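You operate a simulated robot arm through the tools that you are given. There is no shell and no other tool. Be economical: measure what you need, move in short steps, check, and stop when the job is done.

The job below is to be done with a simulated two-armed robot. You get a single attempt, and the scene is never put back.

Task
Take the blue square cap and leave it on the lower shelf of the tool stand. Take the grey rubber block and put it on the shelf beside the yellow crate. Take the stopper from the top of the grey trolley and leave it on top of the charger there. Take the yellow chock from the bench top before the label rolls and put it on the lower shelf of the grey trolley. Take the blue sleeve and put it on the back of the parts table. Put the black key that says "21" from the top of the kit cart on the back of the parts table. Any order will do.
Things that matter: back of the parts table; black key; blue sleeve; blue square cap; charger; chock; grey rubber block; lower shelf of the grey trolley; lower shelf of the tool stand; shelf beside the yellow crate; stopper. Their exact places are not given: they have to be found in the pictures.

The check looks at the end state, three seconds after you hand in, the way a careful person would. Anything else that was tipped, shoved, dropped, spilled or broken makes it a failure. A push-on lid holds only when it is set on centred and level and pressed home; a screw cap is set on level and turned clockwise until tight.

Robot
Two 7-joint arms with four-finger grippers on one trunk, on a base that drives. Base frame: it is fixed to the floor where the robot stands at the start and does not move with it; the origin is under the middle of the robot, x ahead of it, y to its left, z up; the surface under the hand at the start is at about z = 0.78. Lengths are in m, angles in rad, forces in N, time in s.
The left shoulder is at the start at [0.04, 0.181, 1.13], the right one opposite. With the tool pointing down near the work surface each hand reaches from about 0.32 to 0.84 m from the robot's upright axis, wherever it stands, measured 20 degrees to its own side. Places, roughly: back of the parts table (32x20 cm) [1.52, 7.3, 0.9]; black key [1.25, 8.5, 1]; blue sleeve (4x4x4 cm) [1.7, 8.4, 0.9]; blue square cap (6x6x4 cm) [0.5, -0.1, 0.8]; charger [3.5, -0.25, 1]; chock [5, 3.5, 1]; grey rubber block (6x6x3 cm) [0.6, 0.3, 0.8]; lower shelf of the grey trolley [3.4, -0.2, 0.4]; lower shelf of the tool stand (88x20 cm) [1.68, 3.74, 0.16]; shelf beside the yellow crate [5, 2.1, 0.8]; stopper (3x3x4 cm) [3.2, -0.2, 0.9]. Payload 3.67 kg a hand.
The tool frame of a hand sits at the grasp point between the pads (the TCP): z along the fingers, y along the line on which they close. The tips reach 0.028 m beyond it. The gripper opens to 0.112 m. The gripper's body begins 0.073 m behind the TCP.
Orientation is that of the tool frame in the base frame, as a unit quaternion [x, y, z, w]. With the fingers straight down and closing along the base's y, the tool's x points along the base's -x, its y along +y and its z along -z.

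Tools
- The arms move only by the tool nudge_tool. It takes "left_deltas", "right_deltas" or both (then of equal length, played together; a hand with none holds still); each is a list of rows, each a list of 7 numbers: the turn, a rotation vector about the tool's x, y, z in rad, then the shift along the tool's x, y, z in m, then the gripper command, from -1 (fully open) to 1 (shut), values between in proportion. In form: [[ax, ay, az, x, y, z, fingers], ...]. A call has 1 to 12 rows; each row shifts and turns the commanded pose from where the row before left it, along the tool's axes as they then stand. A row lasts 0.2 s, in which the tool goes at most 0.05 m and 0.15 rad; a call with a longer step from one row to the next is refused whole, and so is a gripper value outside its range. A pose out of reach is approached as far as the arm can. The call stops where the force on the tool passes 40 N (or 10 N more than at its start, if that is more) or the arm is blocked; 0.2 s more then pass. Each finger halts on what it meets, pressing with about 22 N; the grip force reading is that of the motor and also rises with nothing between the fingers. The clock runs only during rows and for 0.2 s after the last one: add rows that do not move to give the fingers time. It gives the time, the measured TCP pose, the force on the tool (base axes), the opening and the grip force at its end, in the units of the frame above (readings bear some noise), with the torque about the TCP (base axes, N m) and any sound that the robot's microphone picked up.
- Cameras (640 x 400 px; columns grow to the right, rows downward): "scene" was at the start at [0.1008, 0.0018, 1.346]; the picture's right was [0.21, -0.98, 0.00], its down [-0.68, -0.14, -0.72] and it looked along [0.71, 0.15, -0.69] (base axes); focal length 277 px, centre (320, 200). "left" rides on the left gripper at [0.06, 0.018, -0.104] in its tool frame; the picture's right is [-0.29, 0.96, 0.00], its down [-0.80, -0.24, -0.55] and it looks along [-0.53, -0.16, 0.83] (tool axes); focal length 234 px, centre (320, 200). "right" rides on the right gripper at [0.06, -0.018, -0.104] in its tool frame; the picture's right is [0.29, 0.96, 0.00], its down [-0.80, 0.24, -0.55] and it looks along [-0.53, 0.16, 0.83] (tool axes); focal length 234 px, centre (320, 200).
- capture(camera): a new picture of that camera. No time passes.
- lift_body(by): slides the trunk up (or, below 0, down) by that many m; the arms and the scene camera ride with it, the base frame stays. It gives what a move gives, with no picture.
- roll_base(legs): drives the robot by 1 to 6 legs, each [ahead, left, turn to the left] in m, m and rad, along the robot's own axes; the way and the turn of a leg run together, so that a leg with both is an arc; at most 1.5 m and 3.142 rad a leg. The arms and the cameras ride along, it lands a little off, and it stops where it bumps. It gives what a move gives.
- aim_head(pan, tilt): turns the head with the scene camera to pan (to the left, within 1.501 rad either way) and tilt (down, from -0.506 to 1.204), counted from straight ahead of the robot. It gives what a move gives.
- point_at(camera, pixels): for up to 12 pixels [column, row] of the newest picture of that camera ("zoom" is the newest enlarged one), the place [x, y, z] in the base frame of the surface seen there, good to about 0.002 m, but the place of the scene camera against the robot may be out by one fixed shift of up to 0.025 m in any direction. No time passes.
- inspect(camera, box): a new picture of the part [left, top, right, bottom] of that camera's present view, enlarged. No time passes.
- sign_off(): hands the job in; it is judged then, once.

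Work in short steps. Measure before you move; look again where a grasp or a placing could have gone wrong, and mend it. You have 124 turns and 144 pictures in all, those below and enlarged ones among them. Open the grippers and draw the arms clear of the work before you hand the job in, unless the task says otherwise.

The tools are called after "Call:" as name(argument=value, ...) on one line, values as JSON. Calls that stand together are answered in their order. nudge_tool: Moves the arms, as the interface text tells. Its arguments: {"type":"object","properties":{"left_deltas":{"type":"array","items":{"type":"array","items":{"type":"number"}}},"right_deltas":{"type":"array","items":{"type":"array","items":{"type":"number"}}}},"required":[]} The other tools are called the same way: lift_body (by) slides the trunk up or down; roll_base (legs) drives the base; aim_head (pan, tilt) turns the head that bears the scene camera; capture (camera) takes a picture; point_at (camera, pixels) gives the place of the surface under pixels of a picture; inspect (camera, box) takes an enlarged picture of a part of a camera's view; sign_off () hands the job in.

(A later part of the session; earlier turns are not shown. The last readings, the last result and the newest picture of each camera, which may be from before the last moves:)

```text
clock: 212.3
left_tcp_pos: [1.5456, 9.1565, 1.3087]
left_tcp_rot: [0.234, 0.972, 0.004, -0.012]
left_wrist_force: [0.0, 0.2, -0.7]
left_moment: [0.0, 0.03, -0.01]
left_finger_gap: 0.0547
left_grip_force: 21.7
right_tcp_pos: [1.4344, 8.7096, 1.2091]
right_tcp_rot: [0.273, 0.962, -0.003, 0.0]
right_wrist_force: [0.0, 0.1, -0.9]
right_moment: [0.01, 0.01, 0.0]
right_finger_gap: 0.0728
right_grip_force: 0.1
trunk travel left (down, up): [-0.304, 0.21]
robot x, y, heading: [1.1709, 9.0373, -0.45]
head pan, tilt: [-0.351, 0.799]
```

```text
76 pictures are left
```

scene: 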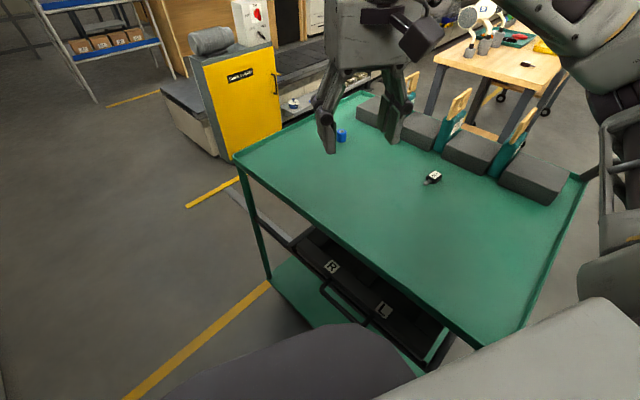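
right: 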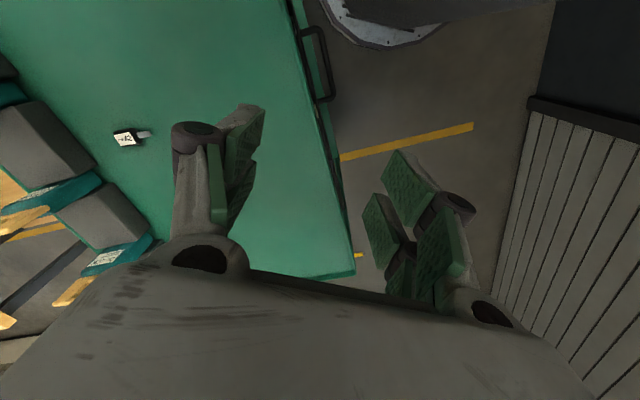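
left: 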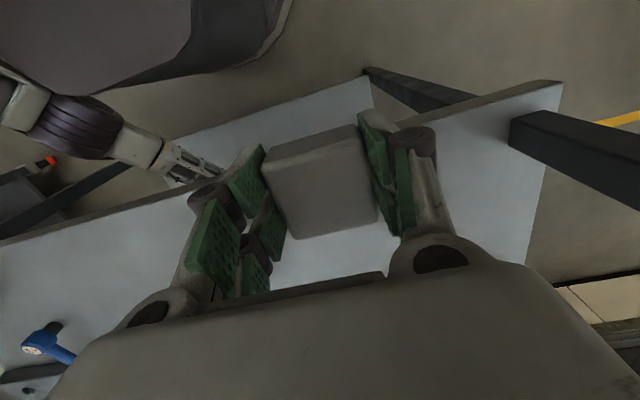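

Access from behind is good. I shift the base +0.28 m in x, then bring the hand over the sleeve at (1.716, 8.391).

Call:
roll_base(legs=[[0.252, 0.122, 0]])

Call:
nudge_tool(right_deltas=[[0, 0, 0, -0.021, -0.034, 0, -0.3], [0, 0, 0, -0.021, -0.034, 0, -0.3], [0, 0, 0, -0.021, -0.034, 0, -0.3], [0, 0, 0, -0.021, -0.034, 0, -0.3], [0, 0, 0, -0.021, -0.034, 0, -0.3], [0, 0, 0, -0.021, -0.034, 0, -0.3]])

Call:
capture(camera="right")

```text
clock: 214.3
left_tcp_pos: [1.8355, 9.1546, 1.3086]
left_tcp_rot: [0.237, 0.971, 0.003, -0.012]
left_wrist_force: [0.6, -0.1, -1.2]
left_moment: [0.02, 0.01, 0.02]
left_finger_gap: 0.0547
left_grip_force: 22.0
right_tcp_pos: [1.722, 8.7101, 1.2095]
right_tcp_rot: [0.275, 0.961, -0.003, 0.0]
right_wrist_force: [0.0, 0.2, 0.0]
right_moment: [-0.01, 0.0, -0.03]
right_finger_gap: 0.0728
right_grip_force: 0.1
trunk travel left (down, up): [-0.304, 0.21]
robot x, y, heading: [1.4651, 9.0425, -0.456]
head pan, tilt: [-0.351, 0.799]
```

```text
clock: 215.7
left_tcp_pos: [1.8353, 9.1537, 1.3099]
left_tcp_rot: [0.236, 0.972, 0.004, -0.012]
left_wrist_force: [0.8, 0.2, -0.5]
left_moment: [0.04, 0.02, 0.01]
left_finger_gap: 0.0549
left_grip_force: 22.1
right_tcp_pos: [1.7219, 8.471, 1.2079]
right_tcp_rot: [0.275, 0.961, -0.002, 0.001]
right_wrist_force: [-0.3, -0.8, 0.2]
right_moment: [0.02, -0.03, 0.05]
right_finger_gap: 0.0726
right_grip_force: 0.1
trunk travel left (down, up): [-0.304, 0.21]
robot x, y, heading: [1.4636, 9.0384, -0.451]
head pan, tilt: [-0.351, 0.799]
```

```text
75 pictures are left
```

right: 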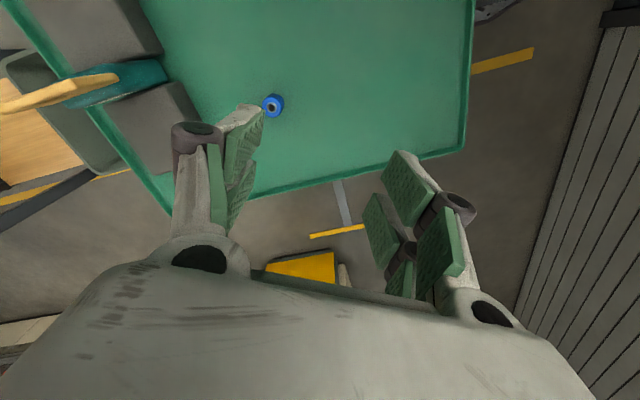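

Call:
point_at(camera="right", pixels=[[266, 104], [280, 101], [272, 112], [273, 96], [273, 99], [276, 108], [150, 80], [130, 130]])

Call:
inspect(camera="right", box=[232, 75, 312, 125])

```text
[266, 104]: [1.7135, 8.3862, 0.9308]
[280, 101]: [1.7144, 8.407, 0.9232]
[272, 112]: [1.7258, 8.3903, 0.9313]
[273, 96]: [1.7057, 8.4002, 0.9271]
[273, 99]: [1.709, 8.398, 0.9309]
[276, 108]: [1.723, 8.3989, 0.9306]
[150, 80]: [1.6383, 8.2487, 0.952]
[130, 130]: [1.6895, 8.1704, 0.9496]
```

```text
8.00 times, centred on (272, 100) of right
```

zoom: 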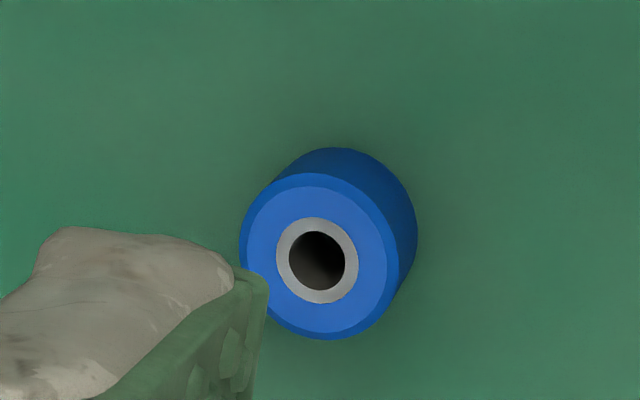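

Sleeve centre ≈ (1.717, 8.394). I move over it and descend to z≈1.0, then check.

Call:
nudge_tool(right_deltas=[[0, 0, 0, -0.018, -0.034, 0, -0.3], [0, 0, 0, -0.018, -0.034, 0, -0.3], [0, 0, 0, 0, 0, 0.04, -0.3], [0, 0, 0, 0, 0, 0.04, -0.3], [0, 0, 0, 0, 0, 0.04, -0.3], [0, 0, 0, 0, 0, 0.04, -0.3], [0, 0, 0, 0, 0, 0.045, -0.3], [0, 0, 0, 0, 0, 0, -0.3]])

Call:
capture(camera="right")

```text
clock: 217.5
left_tcp_pos: [1.8358, 9.1566, 1.3091]
left_tcp_rot: [0.237, 0.971, 0.003, -0.012]
left_wrist_force: [0.0, -0.7, -1.9]
left_moment: [-0.02, 0.01, -0.02]
left_finger_gap: 0.0549
left_grip_force: 21.9
right_tcp_pos: [1.7167, 8.3899, 1.0071]
right_tcp_rot: [0.276, 0.961, -0.004, 0.001]
right_wrist_force: [1.5, 0.3, 0.0]
right_moment: [0.0, 0.0, 0.01]
right_finger_gap: 0.0728
right_grip_force: 0.0
trunk travel left (down, up): [-0.304, 0.21]
robot x, y, heading: [1.4632, 9.0369, -0.447]
head pan, tilt: [-0.351, 0.799]
```

```text
73 pictures are left
```

right: 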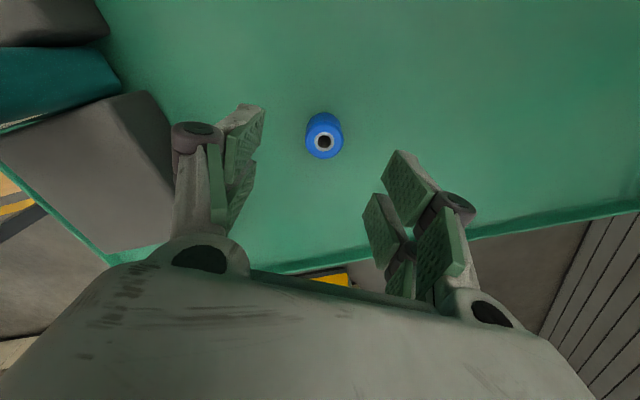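

Sleeve is centred at (323,140) between the pads. I go down to z≈0.934 and close.

Call:
nudge_tool(right_deltas=[[0, 0, 0, 0, 0, 0.03, -0.3], [0, 0, 0, 0, 0, 0.03, -0.3], [0, 0, 0, 0, 0, 0.013, -0.3], [0, 0, 0, 0, 0, 0, 1], [0, 0, 0, 0, 0, 0, 1], [0, 0, 0, 0, 0, 0, 1], [0, 0, 0, 0, 0, 0, 1], [0, 0, 0, 0, 0, 0, 1]])

Call:
nudge_tool(right_deltas=[[0, 0, 0, 0, 0, -0.045, 1], [0, 0, 0, 0, 0, -0.045, 1], [0, 0, 0, 0, 0, -0.045, 1], [0, 0, 0, 0, 0, -0.045, 1], [0, 0, 0, 0, 0, -0.045, 1], [0, 0, 0, 0, 0, -0.045, 1], [0, 0, 0, 0.02, 0.034, 0, 1], [0, 0, 0, 0.02, 0.034, 0, 1], [0, 0, 0, 0.02, 0.034, 0, 1], [0, 0, 0, 0.02, 0.034, 0, 1], [0, 0, 0, 0.02, 0.034, 0, 1], [0, 0, 0, 0.02, 0.034, 0, 1]])

Call:
capture(camera="right")

```text
clock: 219.3
left_tcp_pos: [1.8366, 9.1557, 1.3091]
left_tcp_rot: [0.237, 0.971, 0.004, -0.012]
left_wrist_force: [-0.2, 0.3, -0.8]
left_moment: [0.0, 0.03, 0.03]
left_finger_gap: 0.0546
left_grip_force: 22.0
right_tcp_pos: [1.7147, 8.39, 0.9322]
right_tcp_rot: [0.276, 0.961, -0.004, 0.0]
right_wrist_force: [1.0, 0.1, 0.0]
right_moment: [0.0, -0.04, 0.0]
right_finger_gap: 0.0285
right_grip_force: 22.2
trunk travel left (down, up): [-0.304, 0.21]
robot x, y, heading: [1.4637, 9.0365, -0.453]
head pan, tilt: [-0.351, 0.799]
```

```text
clock: 221.9
left_tcp_pos: [1.8367, 9.1558, 1.3087]
left_tcp_rot: [0.236, 0.972, 0.004, -0.012]
left_wrist_force: [0.8, -0.1, -1.4]
left_moment: [0.0, 0.02, 0.02]
left_finger_gap: 0.0547
left_grip_force: 22.2
right_tcp_pos: [1.724, 8.6307, 1.2008]
right_tcp_rot: [0.276, 0.961, -0.003, 0.0]
right_wrist_force: [1.2, 0.3, -0.4]
right_moment: [0.0, 0.05, -0.05]
right_finger_gap: 0.0289
right_grip_force: 22.3
trunk travel left (down, up): [-0.304, 0.21]
robot x, y, heading: [1.4637, 9.0448, -0.453]
head pan, tilt: [-0.351, 0.799]
```

```text
72 pictures are left
```

right: 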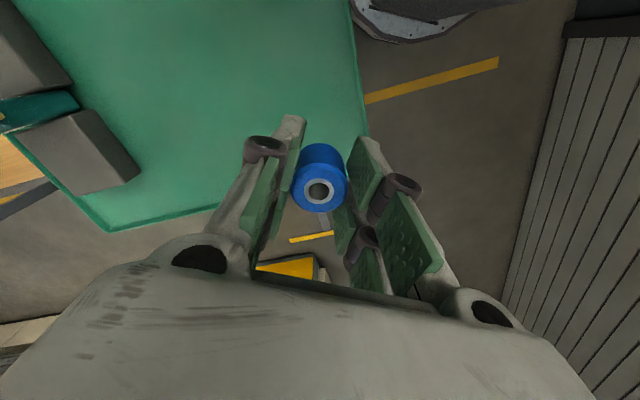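

Sleeve is held (gap 0.029). I turn back to heading 0, reverse to x≈0.58 and strafe right past the handle in two legs.

Call:
roll_base(legs=[[0, 0, 0.453], [-0.88, 0, 0], [0, -0.8, 0]])

```text
clock: 232.1
left_tcp_pos: [0.8692, 8.5136, 1.3086]
left_tcp_rot: [0.014, 1.0, 0.001, -0.013]
left_wrist_force: [0.6, 0.2, -1.1]
left_moment: [-0.04, -0.01, 0.03]
left_finger_gap: 0.0546
left_grip_force: 22.0
right_tcp_pos: [0.9957, 7.9915, 1.2009]
right_tcp_rot: [0.054, 0.999, -0.003, 0.001]
right_wrist_force: [-0.3, 0.0, 0.3]
right_moment: [0.0, 0.02, 0.03]
right_finger_gap: 0.0287
right_grip_force: 21.6
trunk travel left (down, up): [-0.304, 0.21]
robot x, y, heading: [0.5853, 8.2443, -0.003]
head pan, tilt: [-0.351, 0.799]
```

I continue right 0.79 m, then ahead 0.37 m to face the table corner.

Call:
roll_base(legs=[[0, -0.79, 0], [0.37, 0, 0]])

Call:
aim_head(pan=-0.1, tilt=0.8)

Call:
capture(camera="right")

```text
clock: 238.4
left_tcp_pos: [1.2469, 7.7494, 1.3099]
left_tcp_rot: [0.006, 1.0, 0.0, -0.013]
left_wrist_force: [-0.1, 0.3, -1.9]
left_moment: [0.0, 0.02, -0.01]
left_finger_gap: 0.055
left_grip_force: 21.8
right_tcp_pos: [1.3848, 7.2299, 1.2011]
right_tcp_rot: [0.044, 0.999, -0.004, 0.002]
right_wrist_force: [0.2, 0.0, -1.2]
right_moment: [0.01, 0.01, 0.01]
right_finger_gap: 0.0283
right_grip_force: 21.9
trunk travel left (down, up): [-0.304, 0.21]
robot x, y, heading: [0.9663, 7.4812, 0.016]
head pan, tilt: [-0.351, 0.799]
```

```text
clock: 239.2
left_tcp_pos: [1.2479, 7.7503, 1.3098]
left_tcp_rot: [0.006, 1.0, 0.001, -0.013]
left_wrist_force: [-0.8, 0.0, -1.3]
left_moment: [0.01, 0.06, -0.02]
left_finger_gap: 0.0548
left_grip_force: 21.4
right_tcp_pos: [1.3845, 7.2298, 1.201]
right_tcp_rot: [0.045, 0.999, -0.004, 0.001]
right_wrist_force: [1.0, -0.6, -0.4]
right_moment: [0.0, 0.04, -0.02]
right_finger_gap: 0.0281
right_grip_force: 22.2
trunk travel left (down, up): [-0.304, 0.21]
robot x, y, heading: [0.9656, 7.4815, 0.015]
head pan, tilt: [-0.099, 0.799]
```

```text
71 pictures are left
```

right: 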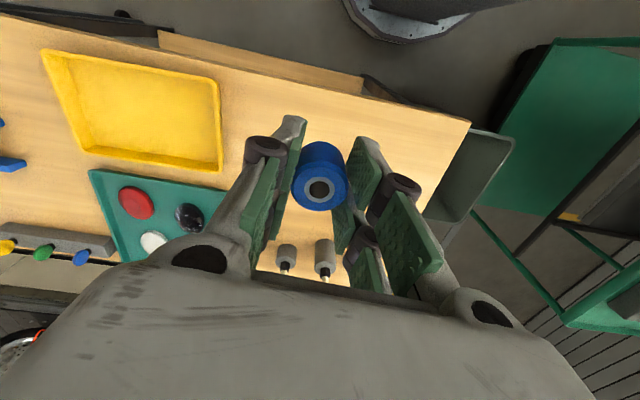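

I move the sleeve over (1.58, 7.27) and lower to z≈0.96, then look.

Call:
nudge_tool(right_deltas=[[0, 0, 0, -0.038, 0.0115, 0, 1], [0, 0, 0, -0.038, 0.0115, 0, 1], [0, 0, 0, -0.038, 0.0115, 0, 1], [0, 0, 0, -0.038, 0.0115, 0, 1], [0, 0, 0, -0.038, 0.0115, 0, 1], [0, 0, 0, 0, 0, 0.045, 1], [0, 0, 0, 0, 0, 0.045, 1], [0, 0, 0, 0, 0, 0.045, 1], [0, 0, 0, 0, 0, 0.045, 1], [0, 0, 0, 0, 0, 0.045, 1], [0, 0, 0, 0, 0, 0.015, 1], [0, 0, 0, 0, 0, 0, 1]])

Call:
capture(camera="right")

Call:
capture(camera="scene")

```text
clock: 241.8
left_tcp_pos: [1.2477, 7.7504, 1.3093]
left_tcp_rot: [0.005, 1.0, 0.001, -0.013]
left_wrist_force: [0.5, -0.1, -0.9]
left_moment: [0.0, 0.0, -0.02]
left_finger_gap: 0.0547
left_grip_force: 21.8
right_tcp_pos: [1.5808, 7.2683, 0.9633]
right_tcp_rot: [0.045, 0.999, -0.003, 0.001]
right_wrist_force: [-0.2, -0.1, -1.3]
right_moment: [0.02, 0.0, 0.01]
right_finger_gap: 0.0282
right_grip_force: 21.4
trunk travel left (down, up): [-0.304, 0.21]
robot x, y, heading: [0.9706, 7.4816, 0.013]
head pan, tilt: [-0.099, 0.799]
```

```text
70 pictures are left
```

right: 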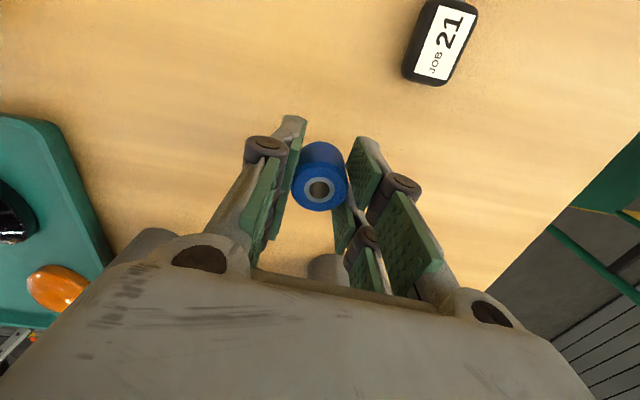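

```text
69 pictures are left
```

scene: 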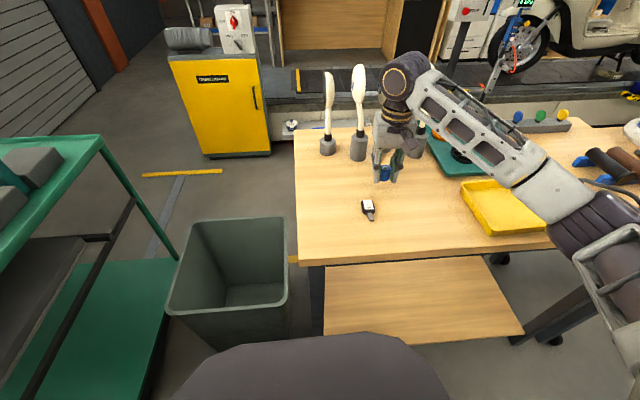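

Clear of the key and the mirror stands. I lower the last 3 cm in small steps.

Call:
nudge_tool(right_deltas=[[0, 0, 0, 0, 0, 0.015, 1], [0, 0, 0, 0, 0, 0.01, 1], [0, 0, 0, 0, 0, 0.004, 1], [0, 0, 0, 0, 0, 0, 1]])

Call:
nudge_tool(right_deltas=[[0, 0, 0, 0, 0, 0.002, 1], [0, 0, 0, 0, 0, 0, 1]])

```text
clock: 242.8
left_tcp_pos: [1.2471, 7.7487, 1.3089]
left_tcp_rot: [0.005, 1.0, 0.001, -0.013]
left_wrist_force: [-0.6, -0.5, -0.2]
left_moment: [-0.03, 0.02, -0.01]
left_finger_gap: 0.0546
left_grip_force: 21.5
right_tcp_pos: [1.5793, 7.2696, 0.933]
right_tcp_rot: [0.045, 0.999, -0.003, 0.002]
right_wrist_force: [0.1, 0.4, -0.1]
right_moment: [0.01, 0.01, -0.03]
right_finger_gap: 0.0282
right_grip_force: 21.9
trunk travel left (down, up): [-0.304, 0.21]
robot x, y, heading: [0.9667, 7.4813, 0.014]
head pan, tilt: [-0.099, 0.799]
```

```text
clock: 243.4
left_tcp_pos: [1.2475, 7.7501, 1.3088]
left_tcp_rot: [0.006, 1.0, 0.0, -0.013]
left_wrist_force: [-0.1, 0.7, -0.3]
left_moment: [0.01, 0.01, -0.02]
left_finger_gap: 0.0548
left_grip_force: 22.1
right_tcp_pos: [1.5799, 7.2681, 0.933]
right_tcp_rot: [0.045, 0.999, -0.004, 0.003]
right_wrist_force: [3.0, -0.7, 6.7]
right_moment: [0.03, -0.12, -0.01]
right_finger_gap: 0.0279
right_grip_force: 22.1
trunk travel left (down, up): [-0.304, 0.21]
robot x, y, heading: [0.9678, 7.4802, 0.017]
head pan, tilt: [-0.099, 0.799]
```

Contact at 6.7 N. I open to about 5 cm, rise, and draw back.

Call:
nudge_tool(right_deltas=[[0, 0, 0, 0, 0, 0, 0.1], [0, 0, 0, 0, 0, 0, 0.1], [0, 0, 0, 0, 0, -0.03, 0.1], [0, 0, 0, 0, 0, -0.045, 0.1], [0, 0, 0, 0, 0, -0.045, 0.1], [0, 0, 0, 0, 0, -0.045, -0.3], [0, 0, 0, 0, 0, -0.045, -0.3], [0, 0, 0, 0.03, 0, -0.02, -0.3], [0, 0, 0, 0.045, 0, 0, -0.3], [0, 0, 0, 0.045, 0, 0, -0.3], [0, 0, 0, 0.045, 0, 0, -0.3]])

Call:
capture(camera="scene")

```text
clock: 245.8
left_tcp_pos: [1.246, 7.7485, 1.3093]
left_tcp_rot: [0.004, 1.0, 0.001, -0.012]
left_wrist_force: [-1.0, -0.6, -0.6]
left_moment: [-0.01, -0.01, -0.02]
left_finger_gap: 0.0549
left_grip_force: 22.1
right_tcp_pos: [1.411, 7.2822, 1.1588]
right_tcp_rot: [0.044, 0.999, -0.004, 0.001]
right_wrist_force: [-0.5, -0.4, 0.6]
right_moment: [0.03, -0.04, 0.0]
right_finger_gap: 0.073
right_grip_force: 0.1
trunk travel left (down, up): [-0.304, 0.21]
robot x, y, heading: [0.9683, 7.4808, 0.011]
head pan, tilt: [-0.099, 0.799]
```

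```text
68 pictures are left
```

scene: 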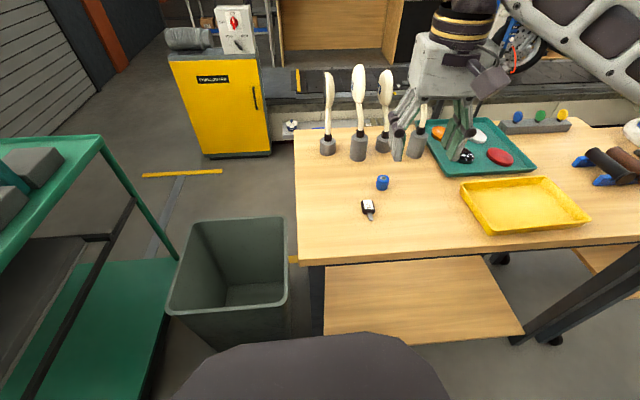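

Both items stand well on the table. Next the grey block: I back off, turn right to face south and drive down the aisle, checking drift.

Call:
roll_base(legs=[[-0.1, 0, 0], [0, 0, -1.58], [1.3, 0, 0], [1.3, 0, 0]])

Call:
aim_head(pan=0.3, tilt=0.35)

Call:
capture(camera="scene")

```text
clock: 264.0
left_tcp_pos: [1.1731, 4.5485, 1.3097]
left_tcp_rot: [0.717, 0.697, 0.01, -0.008]
left_wrist_force: [-0.7, 0.0, -0.7]
left_moment: [0.07, 0.04, 0.0]
left_finger_gap: 0.0547
left_grip_force: 21.8
right_tcp_pos: [0.7027, 4.3915, 1.1573]
right_tcp_rot: [0.745, 0.667, -0.003, -0.002]
right_wrist_force: [-0.3, 0.4, -1.0]
right_moment: [-0.02, -0.03, 0.02]
right_finger_gap: 0.0729
right_grip_force: 0.1
trunk travel left (down, up): [-0.304, 0.21]
robot x, y, heading: [0.9071, 4.8319, -1.578]
head pan, tilt: [-0.099, 0.799]
```

```text
clock: 264.9
left_tcp_pos: [1.1732, 4.5486, 1.3086]
left_tcp_rot: [0.717, 0.697, 0.01, -0.008]
left_wrist_force: [0.5, -0.4, -0.7]
left_moment: [0.03, 0.03, -0.04]
left_finger_gap: 0.0545
left_grip_force: 21.9
right_tcp_pos: [0.7026, 4.3908, 1.1585]
right_tcp_rot: [0.744, 0.668, -0.004, -0.002]
right_wrist_force: [0.5, -0.1, 0.0]
right_moment: [-0.01, 0.05, 0.02]
right_finger_gap: 0.0731
right_grip_force: 0.1
trunk travel left (down, up): [-0.304, 0.21]
robot x, y, heading: [0.9039, 4.8345, -1.571]
head pan, tilt: [0.3, 0.351]
```

```text
67 pictures are left
```

scene: 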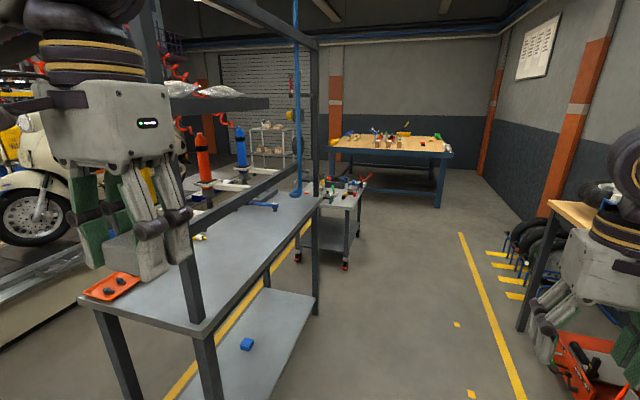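

The lane is clear; I shift 0.08 m away from the stand and drive on to y≈1.38, then turn left to face east.

Call:
roll_base(legs=[[0, -0.08, 0], [1.2, 0, 0], [1.2, 0, 0], [1.04, 0, 0], [0, 0, 1.571]])

Call:
aim_head(pan=0.0, tilt=0.35)

Call:
capture(camera="scene")

```text
clock: 268.6
left_tcp_pos: [1.1011, 4.1507, 1.3165]
left_tcp_rot: [0.702, 0.712, -0.001, -0.003]
left_wrist_force: [-0.5, 0.2, -1.4]
left_moment: [-0.01, 0.01, 0.01]
left_finger_gap: 0.0545
left_grip_force: 22.1
right_tcp_pos: [0.6343, 3.9706, 1.1626]
right_tcp_rot: [0.731, 0.683, -0.007, 0.005]
right_wrist_force: [0.4, -0.3, 0.2]
right_moment: [0.02, 0.02, 0.02]
right_finger_gap: 0.0728
right_grip_force: 0.1
trunk travel left (down, up): [-0.304, 0.21]
robot x, y, heading: [0.8251, 4.4099, -1.54]
head pan, tilt: [0.3, 0.351]
stopped in leg 2: the robot was blocked; the commanded pose is now the measured one
```

```text
clock: 269.4
left_tcp_pos: [1.1005, 4.1511, 1.3151]
left_tcp_rot: [0.704, 0.711, -0.001, -0.003]
left_wrist_force: [-0.4, 0.4, -0.9]
left_moment: [0.01, 0.01, -0.01]
left_finger_gap: 0.0547
left_grip_force: 22.4
right_tcp_pos: [0.6334, 3.9733, 1.165]
right_tcp_rot: [0.732, 0.681, -0.008, 0.007]
right_wrist_force: [-0.1, -0.4, -0.1]
right_moment: [-0.03, 0.0, -0.02]
right_finger_gap: 0.0728
right_grip_force: 0.0
trunk travel left (down, up): [-0.304, 0.21]
robot x, y, heading: [0.8236, 4.4048, -1.543]
head pan, tilt: [0.0, 0.351]
```

```text
66 pictures are left
```

scene: 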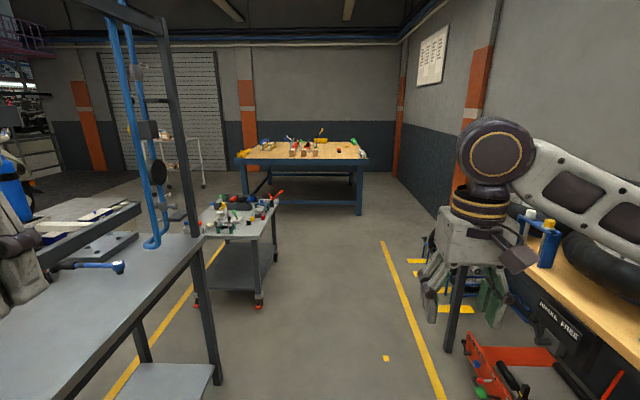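

Blocked; probably the left elbow against the stand's upright since that arm is folded. I look left.

Call:
aim_head(pan=1.2, tilt=0.5)

Call:
capture(camera="scene")

Call:
aim_head(pan=-1.2, tilt=0.5)

Call:
capture(camera="scene")

```text
clock: 270.8
left_tcp_pos: [1.1001, 4.1513, 1.3158]
left_tcp_rot: [0.703, 0.711, 0.0, -0.003]
left_wrist_force: [0.1, -1.0, -1.8]
left_moment: [0.02, 0.0, 0.0]
left_finger_gap: 0.0547
left_grip_force: 21.9
right_tcp_pos: [0.6342, 3.9746, 1.1652]
right_tcp_rot: [0.732, 0.681, -0.007, 0.006]
right_wrist_force: [0.6, 0.0, 0.4]
right_moment: [0.04, -0.01, 0.01]
right_finger_gap: 0.0727
right_grip_force: 0.0
trunk travel left (down, up): [-0.304, 0.21]
robot x, y, heading: [0.8242, 4.4054, -1.543]
head pan, tilt: [1.201, 0.499]
```

```text
65 pictures are left
```

scene: 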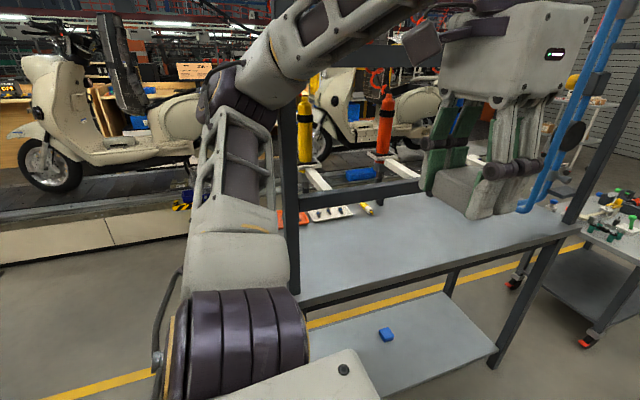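

```text
clock: 273.0
left_tcp_pos: [1.0996, 4.1516, 1.3153]
left_tcp_rot: [0.703, 0.711, -0.001, -0.003]
left_wrist_force: [0.6, 0.2, -0.6]
left_moment: [0.0, 0.01, 0.02]
left_finger_gap: 0.0546
left_grip_force: 22.0
right_tcp_pos: [0.6345, 3.9741, 1.1645]
right_tcp_rot: [0.732, 0.682, -0.008, 0.006]
right_wrist_force: [-0.2, 0.3, -0.3]
right_moment: [0.02, 0.01, 0.06]
right_finger_gap: 0.0726
right_grip_force: 0.1
trunk travel left (down, up): [-0.304, 0.21]
robot x, y, heading: [0.8245, 4.4077, -1.541]
head pan, tilt: [-1.201, 0.499]
```

```text
64 pictures are left
```

scene: 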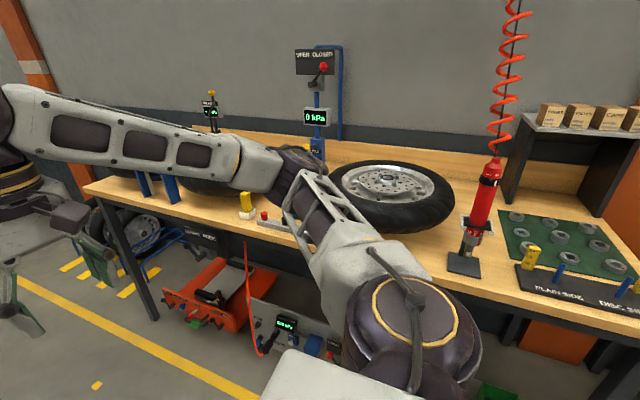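

The left elbow rests at the stand's upright. I back off 0.15 m and extend the left hand forward and down so the elbow comes in.

Call:
roll_base(legs=[[-0.15, 0, 0]])

Call:
nudge_tool(left_deltas=[[0, 0, 0, -0.04, -0.01, 0.025, 1], [0, 0, 0, -0.04, -0.01, 0.025, 1], [0, 0, 0, -0.04, -0.01, 0.025, 1], [0, 0, 0, -0.04, -0.01, 0.025, 1], [0, 0, 0, -0.04, -0.01, 0.025, 1], [0, 0, 0, -0.04, -0.01, 0.025, 1]])

Call:
aim_head(pan=0.9, tilt=0.5)

Call:
capture(camera="scene")

Call:
point_at(camera="scene", pixels=[[250, 200], [210, 200], [180, 250], [230, 300], [300, 150], [340, 200], [280, 250]])

```text
clock: 274.4
left_tcp_pos: [1.0974, 4.2809, 1.3107]
left_tcp_rot: [0.706, 0.709, 0.005, -0.011]
left_wrist_force: [-0.2, 0.9, -1.5]
left_moment: [0.01, 0.01, 0.01]
left_finger_gap: 0.0544
left_grip_force: 21.8
right_tcp_pos: [0.6306, 4.1082, 1.1566]
right_tcp_rot: [0.734, 0.679, -0.003, -0.002]
right_wrist_force: [-0.9, -0.9, -0.5]
right_moment: [-0.01, -0.01, -0.03]
right_finger_gap: 0.0726
right_grip_force: 0.1
trunk travel left (down, up): [-0.304, 0.21]
robot x, y, heading: [0.8214, 4.5567, -1.549]
head pan, tilt: [-1.201, 0.499]
```

```text
clock: 275.8
left_tcp_pos: [1.038, 4.037, 1.1532]
left_tcp_rot: [0.706, 0.709, 0.006, -0.012]
left_wrist_force: [-0.1, -1.0, -1.5]
left_moment: [0.07, 0.01, -0.02]
left_finger_gap: 0.0546
left_grip_force: 21.8
right_tcp_pos: [0.6307, 4.1047, 1.1564]
right_tcp_rot: [0.734, 0.679, -0.002, -0.005]
right_wrist_force: [0.5, -0.5, -0.9]
right_moment: [0.13, 0.01, 0.0]
right_finger_gap: 0.0728
right_grip_force: 0.1
trunk travel left (down, up): [-0.304, 0.21]
robot x, y, heading: [0.8207, 4.5599, -1.543]
head pan, tilt: [-1.201, 0.499]
```

```text
clock: 277.8
left_tcp_pos: [1.0375, 4.0419, 1.1565]
left_tcp_rot: [0.706, 0.708, 0.003, -0.009]
left_wrist_force: [0.3, 0.6, -0.9]
left_moment: [0.01, -0.01, 0.04]
left_finger_gap: 0.0549
left_grip_force: 22.1
right_tcp_pos: [0.6307, 4.1087, 1.1564]
right_tcp_rot: [0.734, 0.679, -0.003, -0.002]
right_wrist_force: [-0.3, 0.4, 0.5]
right_moment: [0.01, 0.0, 0.0]
right_finger_gap: 0.0728
right_grip_force: 0.0
trunk travel left (down, up): [-0.304, 0.21]
robot x, y, heading: [0.8232, 4.5623, -1.546]
head pan, tilt: [0.901, 0.499]
```

```text
63 pictures are left
```

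scene: 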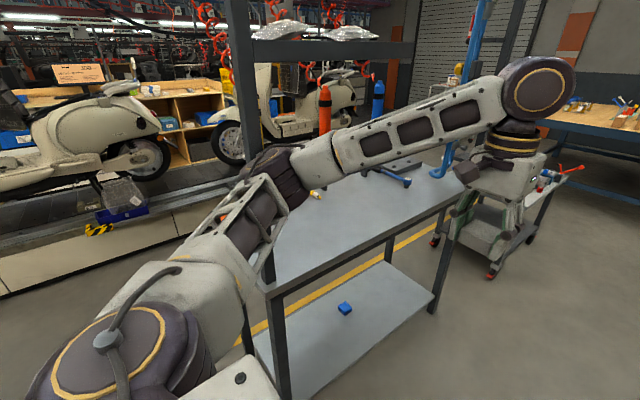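

```text
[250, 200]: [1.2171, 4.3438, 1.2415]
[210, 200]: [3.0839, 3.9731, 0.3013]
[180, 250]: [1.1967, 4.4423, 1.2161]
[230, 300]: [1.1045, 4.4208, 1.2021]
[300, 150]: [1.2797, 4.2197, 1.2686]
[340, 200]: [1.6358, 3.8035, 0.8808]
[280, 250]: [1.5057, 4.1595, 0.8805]
```

Elbow now reaches x≈1.29; upright is at ≈1.40. I shift 5 cm right, straighten and go on south.

Call:
roll_base(legs=[[0, -0.05, -0.025], [1.0, 0, 0], [1.1, 0, 0], [1.05, 0, 0]])

```text
clock: 294.0
left_tcp_pos: [0.9794, 0.9372, 1.1548]
left_tcp_rot: [0.709, 0.705, 0.005, -0.011]
left_wrist_force: [0.0, -0.4, -0.8]
left_moment: [0.01, -0.01, 0.0]
left_finger_gap: 0.0549
left_grip_force: 21.9
right_tcp_pos: [0.5737, 1.0096, 1.1579]
right_tcp_rot: [0.738, 0.675, -0.003, -0.002]
right_wrist_force: [0.1, 0.6, 0.8]
right_moment: [0.04, 0.01, -0.01]
right_finger_gap: 0.0728
right_grip_force: 0.0
trunk travel left (down, up): [-0.304, 0.21]
robot x, y, heading: [0.7738, 1.4578, -1.559]
head pan, tilt: [0.901, 0.499]
```

Clear passage. I turn left to face east and look ahead past the bench and cart.

Call:
roll_base(legs=[[0.08, 0, 0], [0, 0, 1.56]])

Call:
aim_head(pan=0.0, tilt=0.35)

Call:
capture(camera="scene")

Call:
point_at(camera="scene", pixels=[[320, 300], [320, 200], [320, 170], [200, 200], [250, 180], [400, 200], [450, 170], [420, 230], [300, 150], [370, 160], [280, 170], [350, 190]])

```text
clock: 299.2
left_tcp_pos: [1.2914, 1.5846, 1.1548]
left_tcp_rot: [0.007, 1.0, -0.004, -0.011]
left_wrist_force: [-0.6, 0.0, -1.3]
left_moment: [0.01, -0.05, 0.01]
left_finger_gap: 0.0548
left_grip_force: 21.5
right_tcp_pos: [1.2163, 1.1788, 1.158]
right_tcp_rot: [0.049, 0.999, -0.004, 0.001]
right_wrist_force: [-0.1, -0.5, -0.3]
right_moment: [0.02, 0.03, 0.01]
right_finger_gap: 0.0727
right_grip_force: 0.1
trunk travel left (down, up): [-0.304, 0.21]
robot x, y, heading: [0.7713, 1.3791, 0.003]
head pan, tilt: [0.901, 0.499]
```

```text
clock: 300.4
left_tcp_pos: [1.2909, 1.5845, 1.1563]
left_tcp_rot: [0.007, 1.0, -0.004, -0.01]
left_wrist_force: [-0.8, 0.0, -1.3]
left_moment: [-0.01, 0.0, 0.04]
left_finger_gap: 0.0547
left_grip_force: 21.8
right_tcp_pos: [1.2169, 1.1788, 1.1581]
right_tcp_rot: [0.048, 0.999, -0.004, 0.001]
right_wrist_force: [0.2, 0.1, -0.1]
right_moment: [0.0, -0.01, 0.01]
right_finger_gap: 0.0728
right_grip_force: 0.1
trunk travel left (down, up): [-0.304, 0.21]
robot x, y, heading: [0.7709, 1.3759, 0.008]
head pan, tilt: [0.0, 0.351]
```

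```text
62 pictures are left
```

scene: 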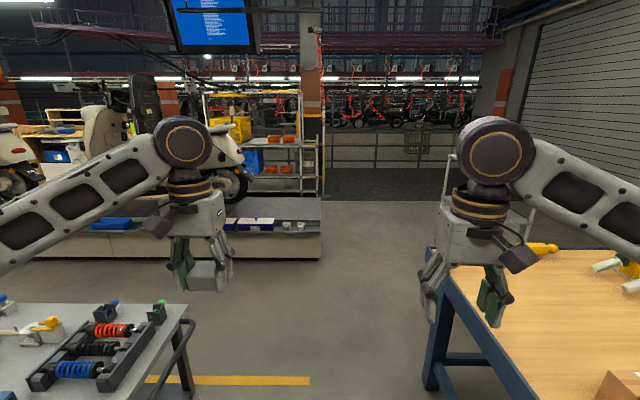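

```text
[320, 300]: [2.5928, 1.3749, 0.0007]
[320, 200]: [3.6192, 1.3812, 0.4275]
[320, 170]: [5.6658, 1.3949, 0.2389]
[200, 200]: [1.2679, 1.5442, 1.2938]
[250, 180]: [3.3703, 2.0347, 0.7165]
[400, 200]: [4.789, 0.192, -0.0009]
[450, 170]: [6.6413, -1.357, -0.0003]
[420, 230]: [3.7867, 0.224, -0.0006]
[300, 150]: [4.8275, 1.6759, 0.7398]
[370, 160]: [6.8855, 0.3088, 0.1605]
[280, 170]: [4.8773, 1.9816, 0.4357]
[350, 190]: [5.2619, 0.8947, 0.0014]
```

Conveyor's end is at y≈1.38 (x 3.08–3.7); the crate shelving front is at x≈4.83. I drive east to x≈2.65, sidestep right to y≈0.88 and look.

Call:
roll_base(legs=[[1.0, 0, 0], [0.9, 0, 0], [0, -0.48, 0]])

Call:
capture(camera="scene")

Call:
point_at(camera="scene", pixels=[[200, 150], [250, 150], [170, 130], [240, 200], [100, 200], [220, 230], [320, 250], [320, 200], [400, 220], [560, 250], [300, 120], [220, 170]])

```text
clock: 312.7
left_tcp_pos: [3.1636, 1.0563, 1.1548]
left_tcp_rot: [0.03, 0.999, -0.004, -0.01]
left_wrist_force: [-1.0, 0.4, -0.9]
left_moment: [-0.02, 0.03, 0.01]
left_finger_gap: 0.0547
left_grip_force: 21.9
right_tcp_pos: [3.0701, 0.656, 1.1589]
right_tcp_rot: [0.071, 0.998, -0.004, 0.001]
right_wrist_force: [0.9, 0.1, 0.9]
right_moment: [-0.03, 0.02, -0.02]
right_finger_gap: 0.0731
right_grip_force: 0.0
trunk travel left (down, up): [-0.304, 0.21]
robot x, y, heading: [2.6349, 0.8759, -0.032]
head pan, tilt: [0.0, 0.351]
```

```text
61 pictures are left
```

scene: 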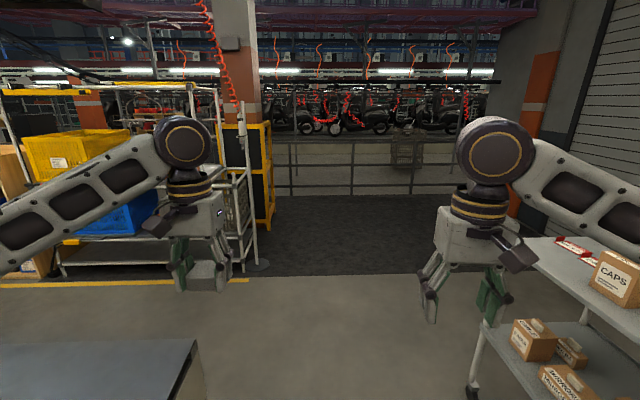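

```text
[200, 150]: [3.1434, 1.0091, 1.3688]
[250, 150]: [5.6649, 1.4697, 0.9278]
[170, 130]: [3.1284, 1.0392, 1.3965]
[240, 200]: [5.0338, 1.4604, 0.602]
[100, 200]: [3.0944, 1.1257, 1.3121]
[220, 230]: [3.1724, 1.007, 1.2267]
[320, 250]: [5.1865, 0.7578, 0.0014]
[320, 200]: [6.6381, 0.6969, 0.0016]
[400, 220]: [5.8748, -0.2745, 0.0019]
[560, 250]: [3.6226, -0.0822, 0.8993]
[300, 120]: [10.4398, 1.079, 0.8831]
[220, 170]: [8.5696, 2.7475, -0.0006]
```

Floor to the shelving is free; trolley top is at z≈0.90 on the right. I drive ahead to x≈4.1, turn left and go north to y≈1.95 in the corridor between conveyor and shelving.

Call:
roll_base(legs=[[1.45, 0.03, 0.03], [0, 0, 1.57], [0.6, 0, 0]])

Call:
aim_head(pan=-0.7, tilt=0.4)

Call:
capture(camera="scene")

```text
clock: 327.7
left_tcp_pos: [3.8765, 1.9905, 1.1559]
left_tcp_rot: [0.71, -0.704, 0.01, 0.004]
left_wrist_force: [-0.6, 1.1, -1.5]
left_moment: [-0.03, -0.02, -0.03]
left_finger_gap: 0.0547
left_grip_force: 21.9
right_tcp_pos: [4.2828, 1.9235, 1.1583]
right_tcp_rot: [-0.681, 0.733, -0.001, 0.004]
right_wrist_force: [-0.3, 0.8, -0.4]
right_moment: [-0.04, -0.01, 0.0]
right_finger_gap: 0.0725
right_grip_force: 0.1
trunk travel left (down, up): [-0.304, 0.21]
robot x, y, heading: [4.0946, 1.4742, 1.595]
head pan, tilt: [0.0, 0.351]
```

```text
clock: 328.7
left_tcp_pos: [3.8777, 1.9896, 1.1547]
left_tcp_rot: [0.709, -0.705, 0.011, 0.005]
left_wrist_force: [0.1, -0.9, -0.5]
left_moment: [-0.03, -0.03, -0.02]
left_finger_gap: 0.0546
left_grip_force: 22.0
right_tcp_pos: [4.2835, 1.9239, 1.1573]
right_tcp_rot: [-0.68, 0.733, -0.002, 0.004]
right_wrist_force: [0.6, 0.5, 1.0]
right_moment: [-0.01, 0.01, -0.02]
right_finger_gap: 0.0725
right_grip_force: 0.0
trunk travel left (down, up): [-0.304, 0.21]
robot x, y, heading: [4.0923, 1.4748, 1.6]
head pan, tilt: [-0.7, 0.4]
```

```text
60 pictures are left
```

scene: 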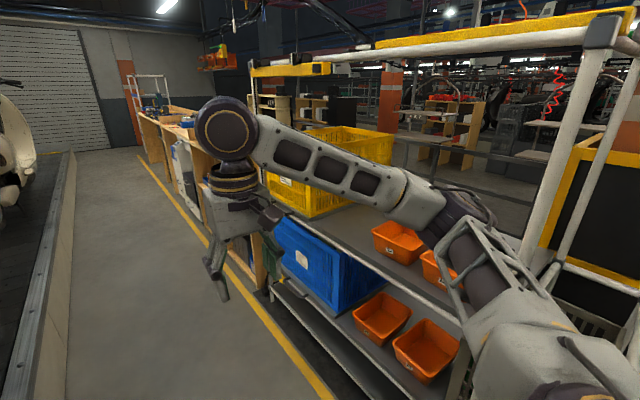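

The upper shelf carries the yellow crate and orange bins; free surface between them. I measure.

Call:
point_at(camera="scene", pixels=[[350, 235], [345, 215], [330, 200], [390, 245], [430, 270], [365, 230], [395, 285], [300, 190], [330, 230], [380, 210], [320, 255], [465, 320]])

Call:
inspect(camera="scene", box=[240, 120, 480, 270])

```text
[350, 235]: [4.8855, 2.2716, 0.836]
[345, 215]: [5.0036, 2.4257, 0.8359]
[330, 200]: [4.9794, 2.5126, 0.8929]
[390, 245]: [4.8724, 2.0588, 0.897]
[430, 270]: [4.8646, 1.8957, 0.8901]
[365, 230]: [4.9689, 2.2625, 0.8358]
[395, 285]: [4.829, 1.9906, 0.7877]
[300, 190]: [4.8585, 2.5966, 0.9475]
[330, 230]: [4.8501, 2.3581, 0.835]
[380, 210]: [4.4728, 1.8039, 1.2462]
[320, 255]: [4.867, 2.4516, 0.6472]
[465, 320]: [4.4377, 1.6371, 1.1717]
```

```text
2.67 times, centred on (360, 195) of scene
```

zoom: 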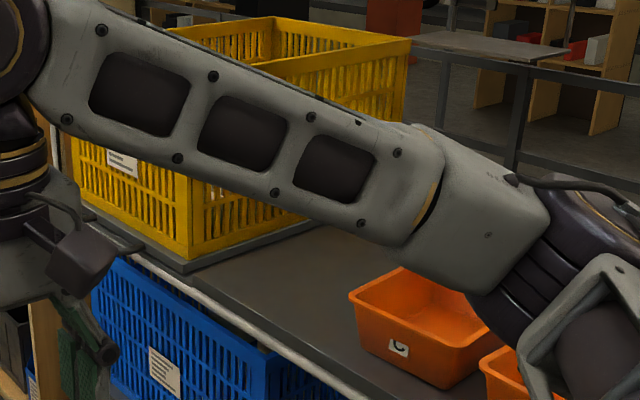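

Shelf surface z≈0.836, free from y≈2.15 to 2.45. I go ahead 0.6 m, turn right to face the shelf, and look.

Call:
roll_base(legs=[[0.6, 0, 0], [0, 0, -1.6]])

Call:
aim_head(pan=0.1, tilt=0.6)

Call:
capture(camera="scene")

Call:
capture(camera="left")

```text
clock: 331.2
left_tcp_pos: [3.8686, 2.395, 1.1541]
left_tcp_rot: [0.714, -0.7, 0.011, 0.01]
left_wrist_force: [-0.2, -0.1, -0.3]
left_moment: [0.0, 0.01, -0.01]
left_finger_gap: 0.0545
left_grip_force: 21.9
right_tcp_pos: [4.2791, 2.3275, 1.1586]
right_tcp_rot: [-0.681, 0.732, 0.001, 0.003]
right_wrist_force: [0.4, 0.1, 0.0]
right_moment: [-0.01, 0.01, 0.0]
right_finger_gap: 0.0727
right_grip_force: 0.0
trunk travel left (down, up): [-0.304, 0.21]
robot x, y, heading: [4.085, 1.8784, 1.603]
head pan, tilt: [-0.7, 0.4]
stopped in leg 1: the robot was blocked; the commanded pose is now the measured one
```

```text
clock: 332.4
left_tcp_pos: [3.869, 2.3936, 1.1539]
left_tcp_rot: [0.713, -0.701, 0.01, 0.011]
left_wrist_force: [-0.3, 0.0, -1.0]
left_moment: [-0.04, -0.03, 0.01]
left_finger_gap: 0.0547
left_grip_force: 22.0
right_tcp_pos: [4.2801, 2.3273, 1.1587]
right_tcp_rot: [-0.681, 0.732, 0.002, 0.004]
right_wrist_force: [0.2, -0.5, -0.5]
right_moment: [-0.04, -0.01, -0.04]
right_finger_gap: 0.0726
right_grip_force: 0.0
trunk travel left (down, up): [-0.304, 0.21]
robot x, y, heading: [4.0855, 1.8837, 1.603]
head pan, tilt: [0.099, 0.6]
```

```text
58 pictures are left
```

scene: 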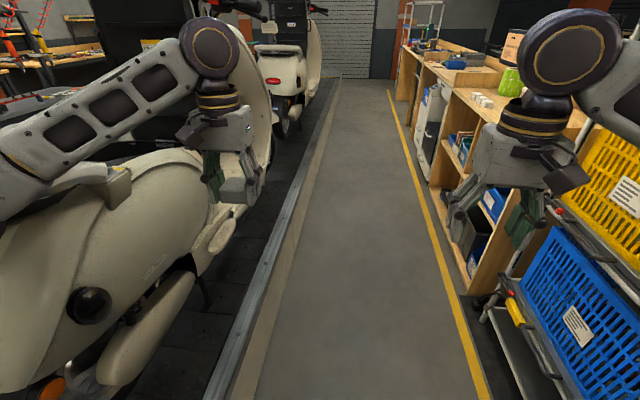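

```text
57 pictures are left
```

left: 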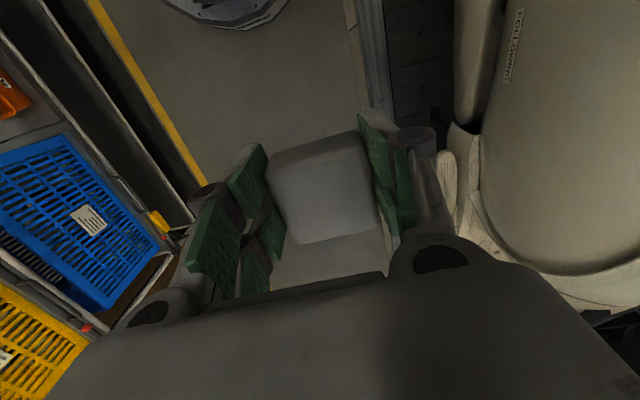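

The left hand bumped the scooter's leg shield. I back off 0.4 m, turn to face the shelf there, then strafe left to y≈2.08 so no arm points at the scooter.

Call:
roll_base(legs=[[-0.4, 0, 0], [0, 0, -1.6]])

Call:
aim_head(pan=1.2, tilt=0.45)

Call:
capture(camera="scene")

```text
clock: 339.3
left_tcp_pos: [4.6216, 1.6627, 1.1489]
left_tcp_rot: [0.016, 1.0, -0.003, -0.018]
left_wrist_force: [-1.0, 0.5, -1.2]
left_moment: [-0.01, 0.0, 0.03]
left_finger_gap: 0.055
left_grip_force: 21.6
right_tcp_pos: [4.5331, 1.2561, 1.1582]
right_tcp_rot: [0.064, 0.998, -0.003, 0.0]
right_wrist_force: [-0.3, -0.4, 0.5]
right_moment: [-0.01, -0.02, 0.03]
right_finger_gap: 0.0728
right_grip_force: 0.0
trunk travel left (down, up): [-0.304, 0.21]
robot x, y, heading: [4.0913, 1.4717, -0.022]
head pan, tilt: [0.099, 0.6]
```

```text
clock: 340.7
left_tcp_pos: [4.6217, 1.6623, 1.1503]
left_tcp_rot: [0.017, 1.0, -0.003, -0.017]
left_wrist_force: [-0.5, 0.3, -0.6]
left_moment: [-0.02, 0.01, 0.01]
left_finger_gap: 0.0548
left_grip_force: 21.6
right_tcp_pos: [4.5336, 1.2573, 1.1577]
right_tcp_rot: [0.063, 0.998, -0.003, 0.001]
right_wrist_force: [-0.6, 0.0, -0.5]
right_moment: [-0.03, -0.01, 0.01]
right_finger_gap: 0.0728
right_grip_force: 0.0
trunk travel left (down, up): [-0.304, 0.21]
robot x, y, heading: [4.0964, 1.4667, -0.025]
head pan, tilt: [1.201, 0.45]
```

```text
56 pictures are left
```

scene: 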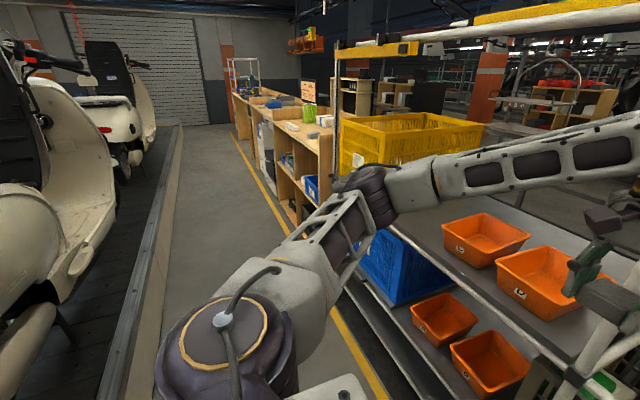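

The scooter stands upright. I strafe left 0.62 m to line up with the free shelf patch.

Call:
roll_base(legs=[[0, 0.62, 0.02]])

Call:
aim_head(pan=0.1, tilt=0.6)

Call:
capture(camera="scene")

Call:
capture(camera="left")

```text
clock: 344.3
left_tcp_pos: [4.6209, 2.3008, 1.1487]
left_tcp_rot: [0.002, 1.0, -0.003, -0.017]
left_wrist_force: [-1.1, 0.2, -1.7]
left_moment: [0.0, -0.01, -0.01]
left_finger_gap: 0.0547
left_grip_force: 22.0
right_tcp_pos: [4.5453, 1.8916, 1.1564]
right_tcp_rot: [0.048, 0.999, -0.004, 0.001]
right_wrist_force: [-0.6, 0.1, 0.0]
right_moment: [0.02, 0.0, 0.02]
right_finger_gap: 0.073
right_grip_force: 0.1
trunk travel left (down, up): [-0.304, 0.21]
robot x, y, heading: [4.0998, 2.0935, 0.004]
head pan, tilt: [1.201, 0.45]
```

```text
clock: 345.6
left_tcp_pos: [4.6211, 2.3005, 1.1488]
left_tcp_rot: [0.003, 1.0, -0.003, -0.017]
left_wrist_force: [-0.1, -0.1, -1.5]
left_moment: [0.03, -0.01, -0.05]
left_finger_gap: 0.0546
left_grip_force: 22.2
right_tcp_pos: [4.5465, 1.8924, 1.1575]
right_tcp_rot: [0.048, 0.999, -0.004, 0.001]
right_wrist_force: [0.0, 0.8, 0.4]
right_moment: [-0.02, 0.0, -0.03]
right_finger_gap: 0.0727
right_grip_force: 0.0
trunk travel left (down, up): [-0.304, 0.21]
robot x, y, heading: [4.0967, 2.092, 0.005]
head pan, tilt: [0.099, 0.6]
```

```text
55 pictures are left
```

scene: 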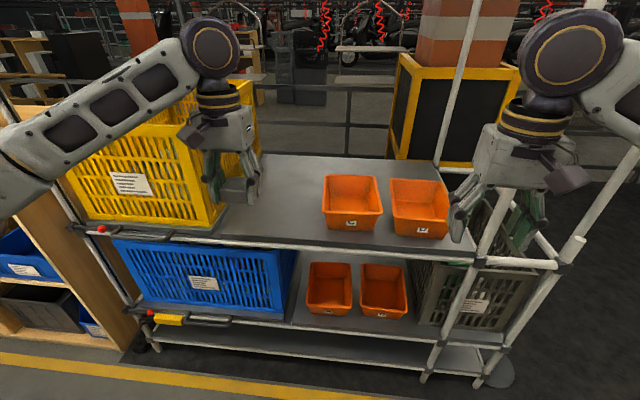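

```text
54 pictures are left
```

left: 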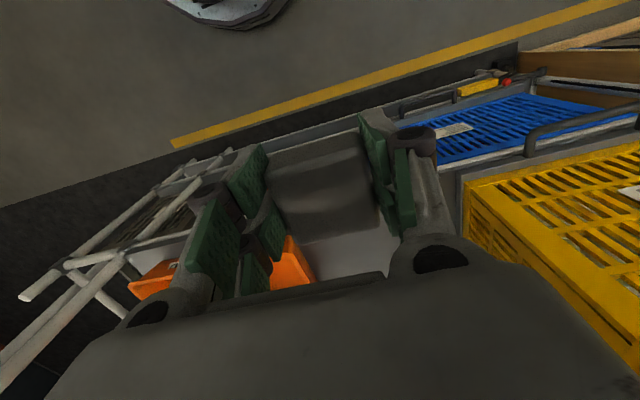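

The free patch is around (285,205). I measure its bounds: crate edge, bin edge, front edge.

Call:
point_at(camera="scene", pixels=[[285, 205], [270, 240], [240, 232], [265, 170], [325, 190], [330, 222], [300, 180], [255, 205], [222, 215], [360, 155]])

Call:
point_at(camera="left", pixels=[[350, 265], [465, 215], [300, 260], [330, 245], [375, 250]])

```text
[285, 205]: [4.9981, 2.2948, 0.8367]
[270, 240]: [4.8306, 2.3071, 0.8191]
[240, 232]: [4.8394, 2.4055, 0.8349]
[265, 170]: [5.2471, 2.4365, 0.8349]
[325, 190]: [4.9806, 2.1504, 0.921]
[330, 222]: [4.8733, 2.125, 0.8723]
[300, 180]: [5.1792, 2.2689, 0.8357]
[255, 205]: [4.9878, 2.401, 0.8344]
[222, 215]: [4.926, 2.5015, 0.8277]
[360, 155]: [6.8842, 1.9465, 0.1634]
```

```text
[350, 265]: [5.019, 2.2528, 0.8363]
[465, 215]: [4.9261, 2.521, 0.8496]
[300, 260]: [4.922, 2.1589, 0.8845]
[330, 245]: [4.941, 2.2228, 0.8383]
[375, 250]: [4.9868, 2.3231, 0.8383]
```

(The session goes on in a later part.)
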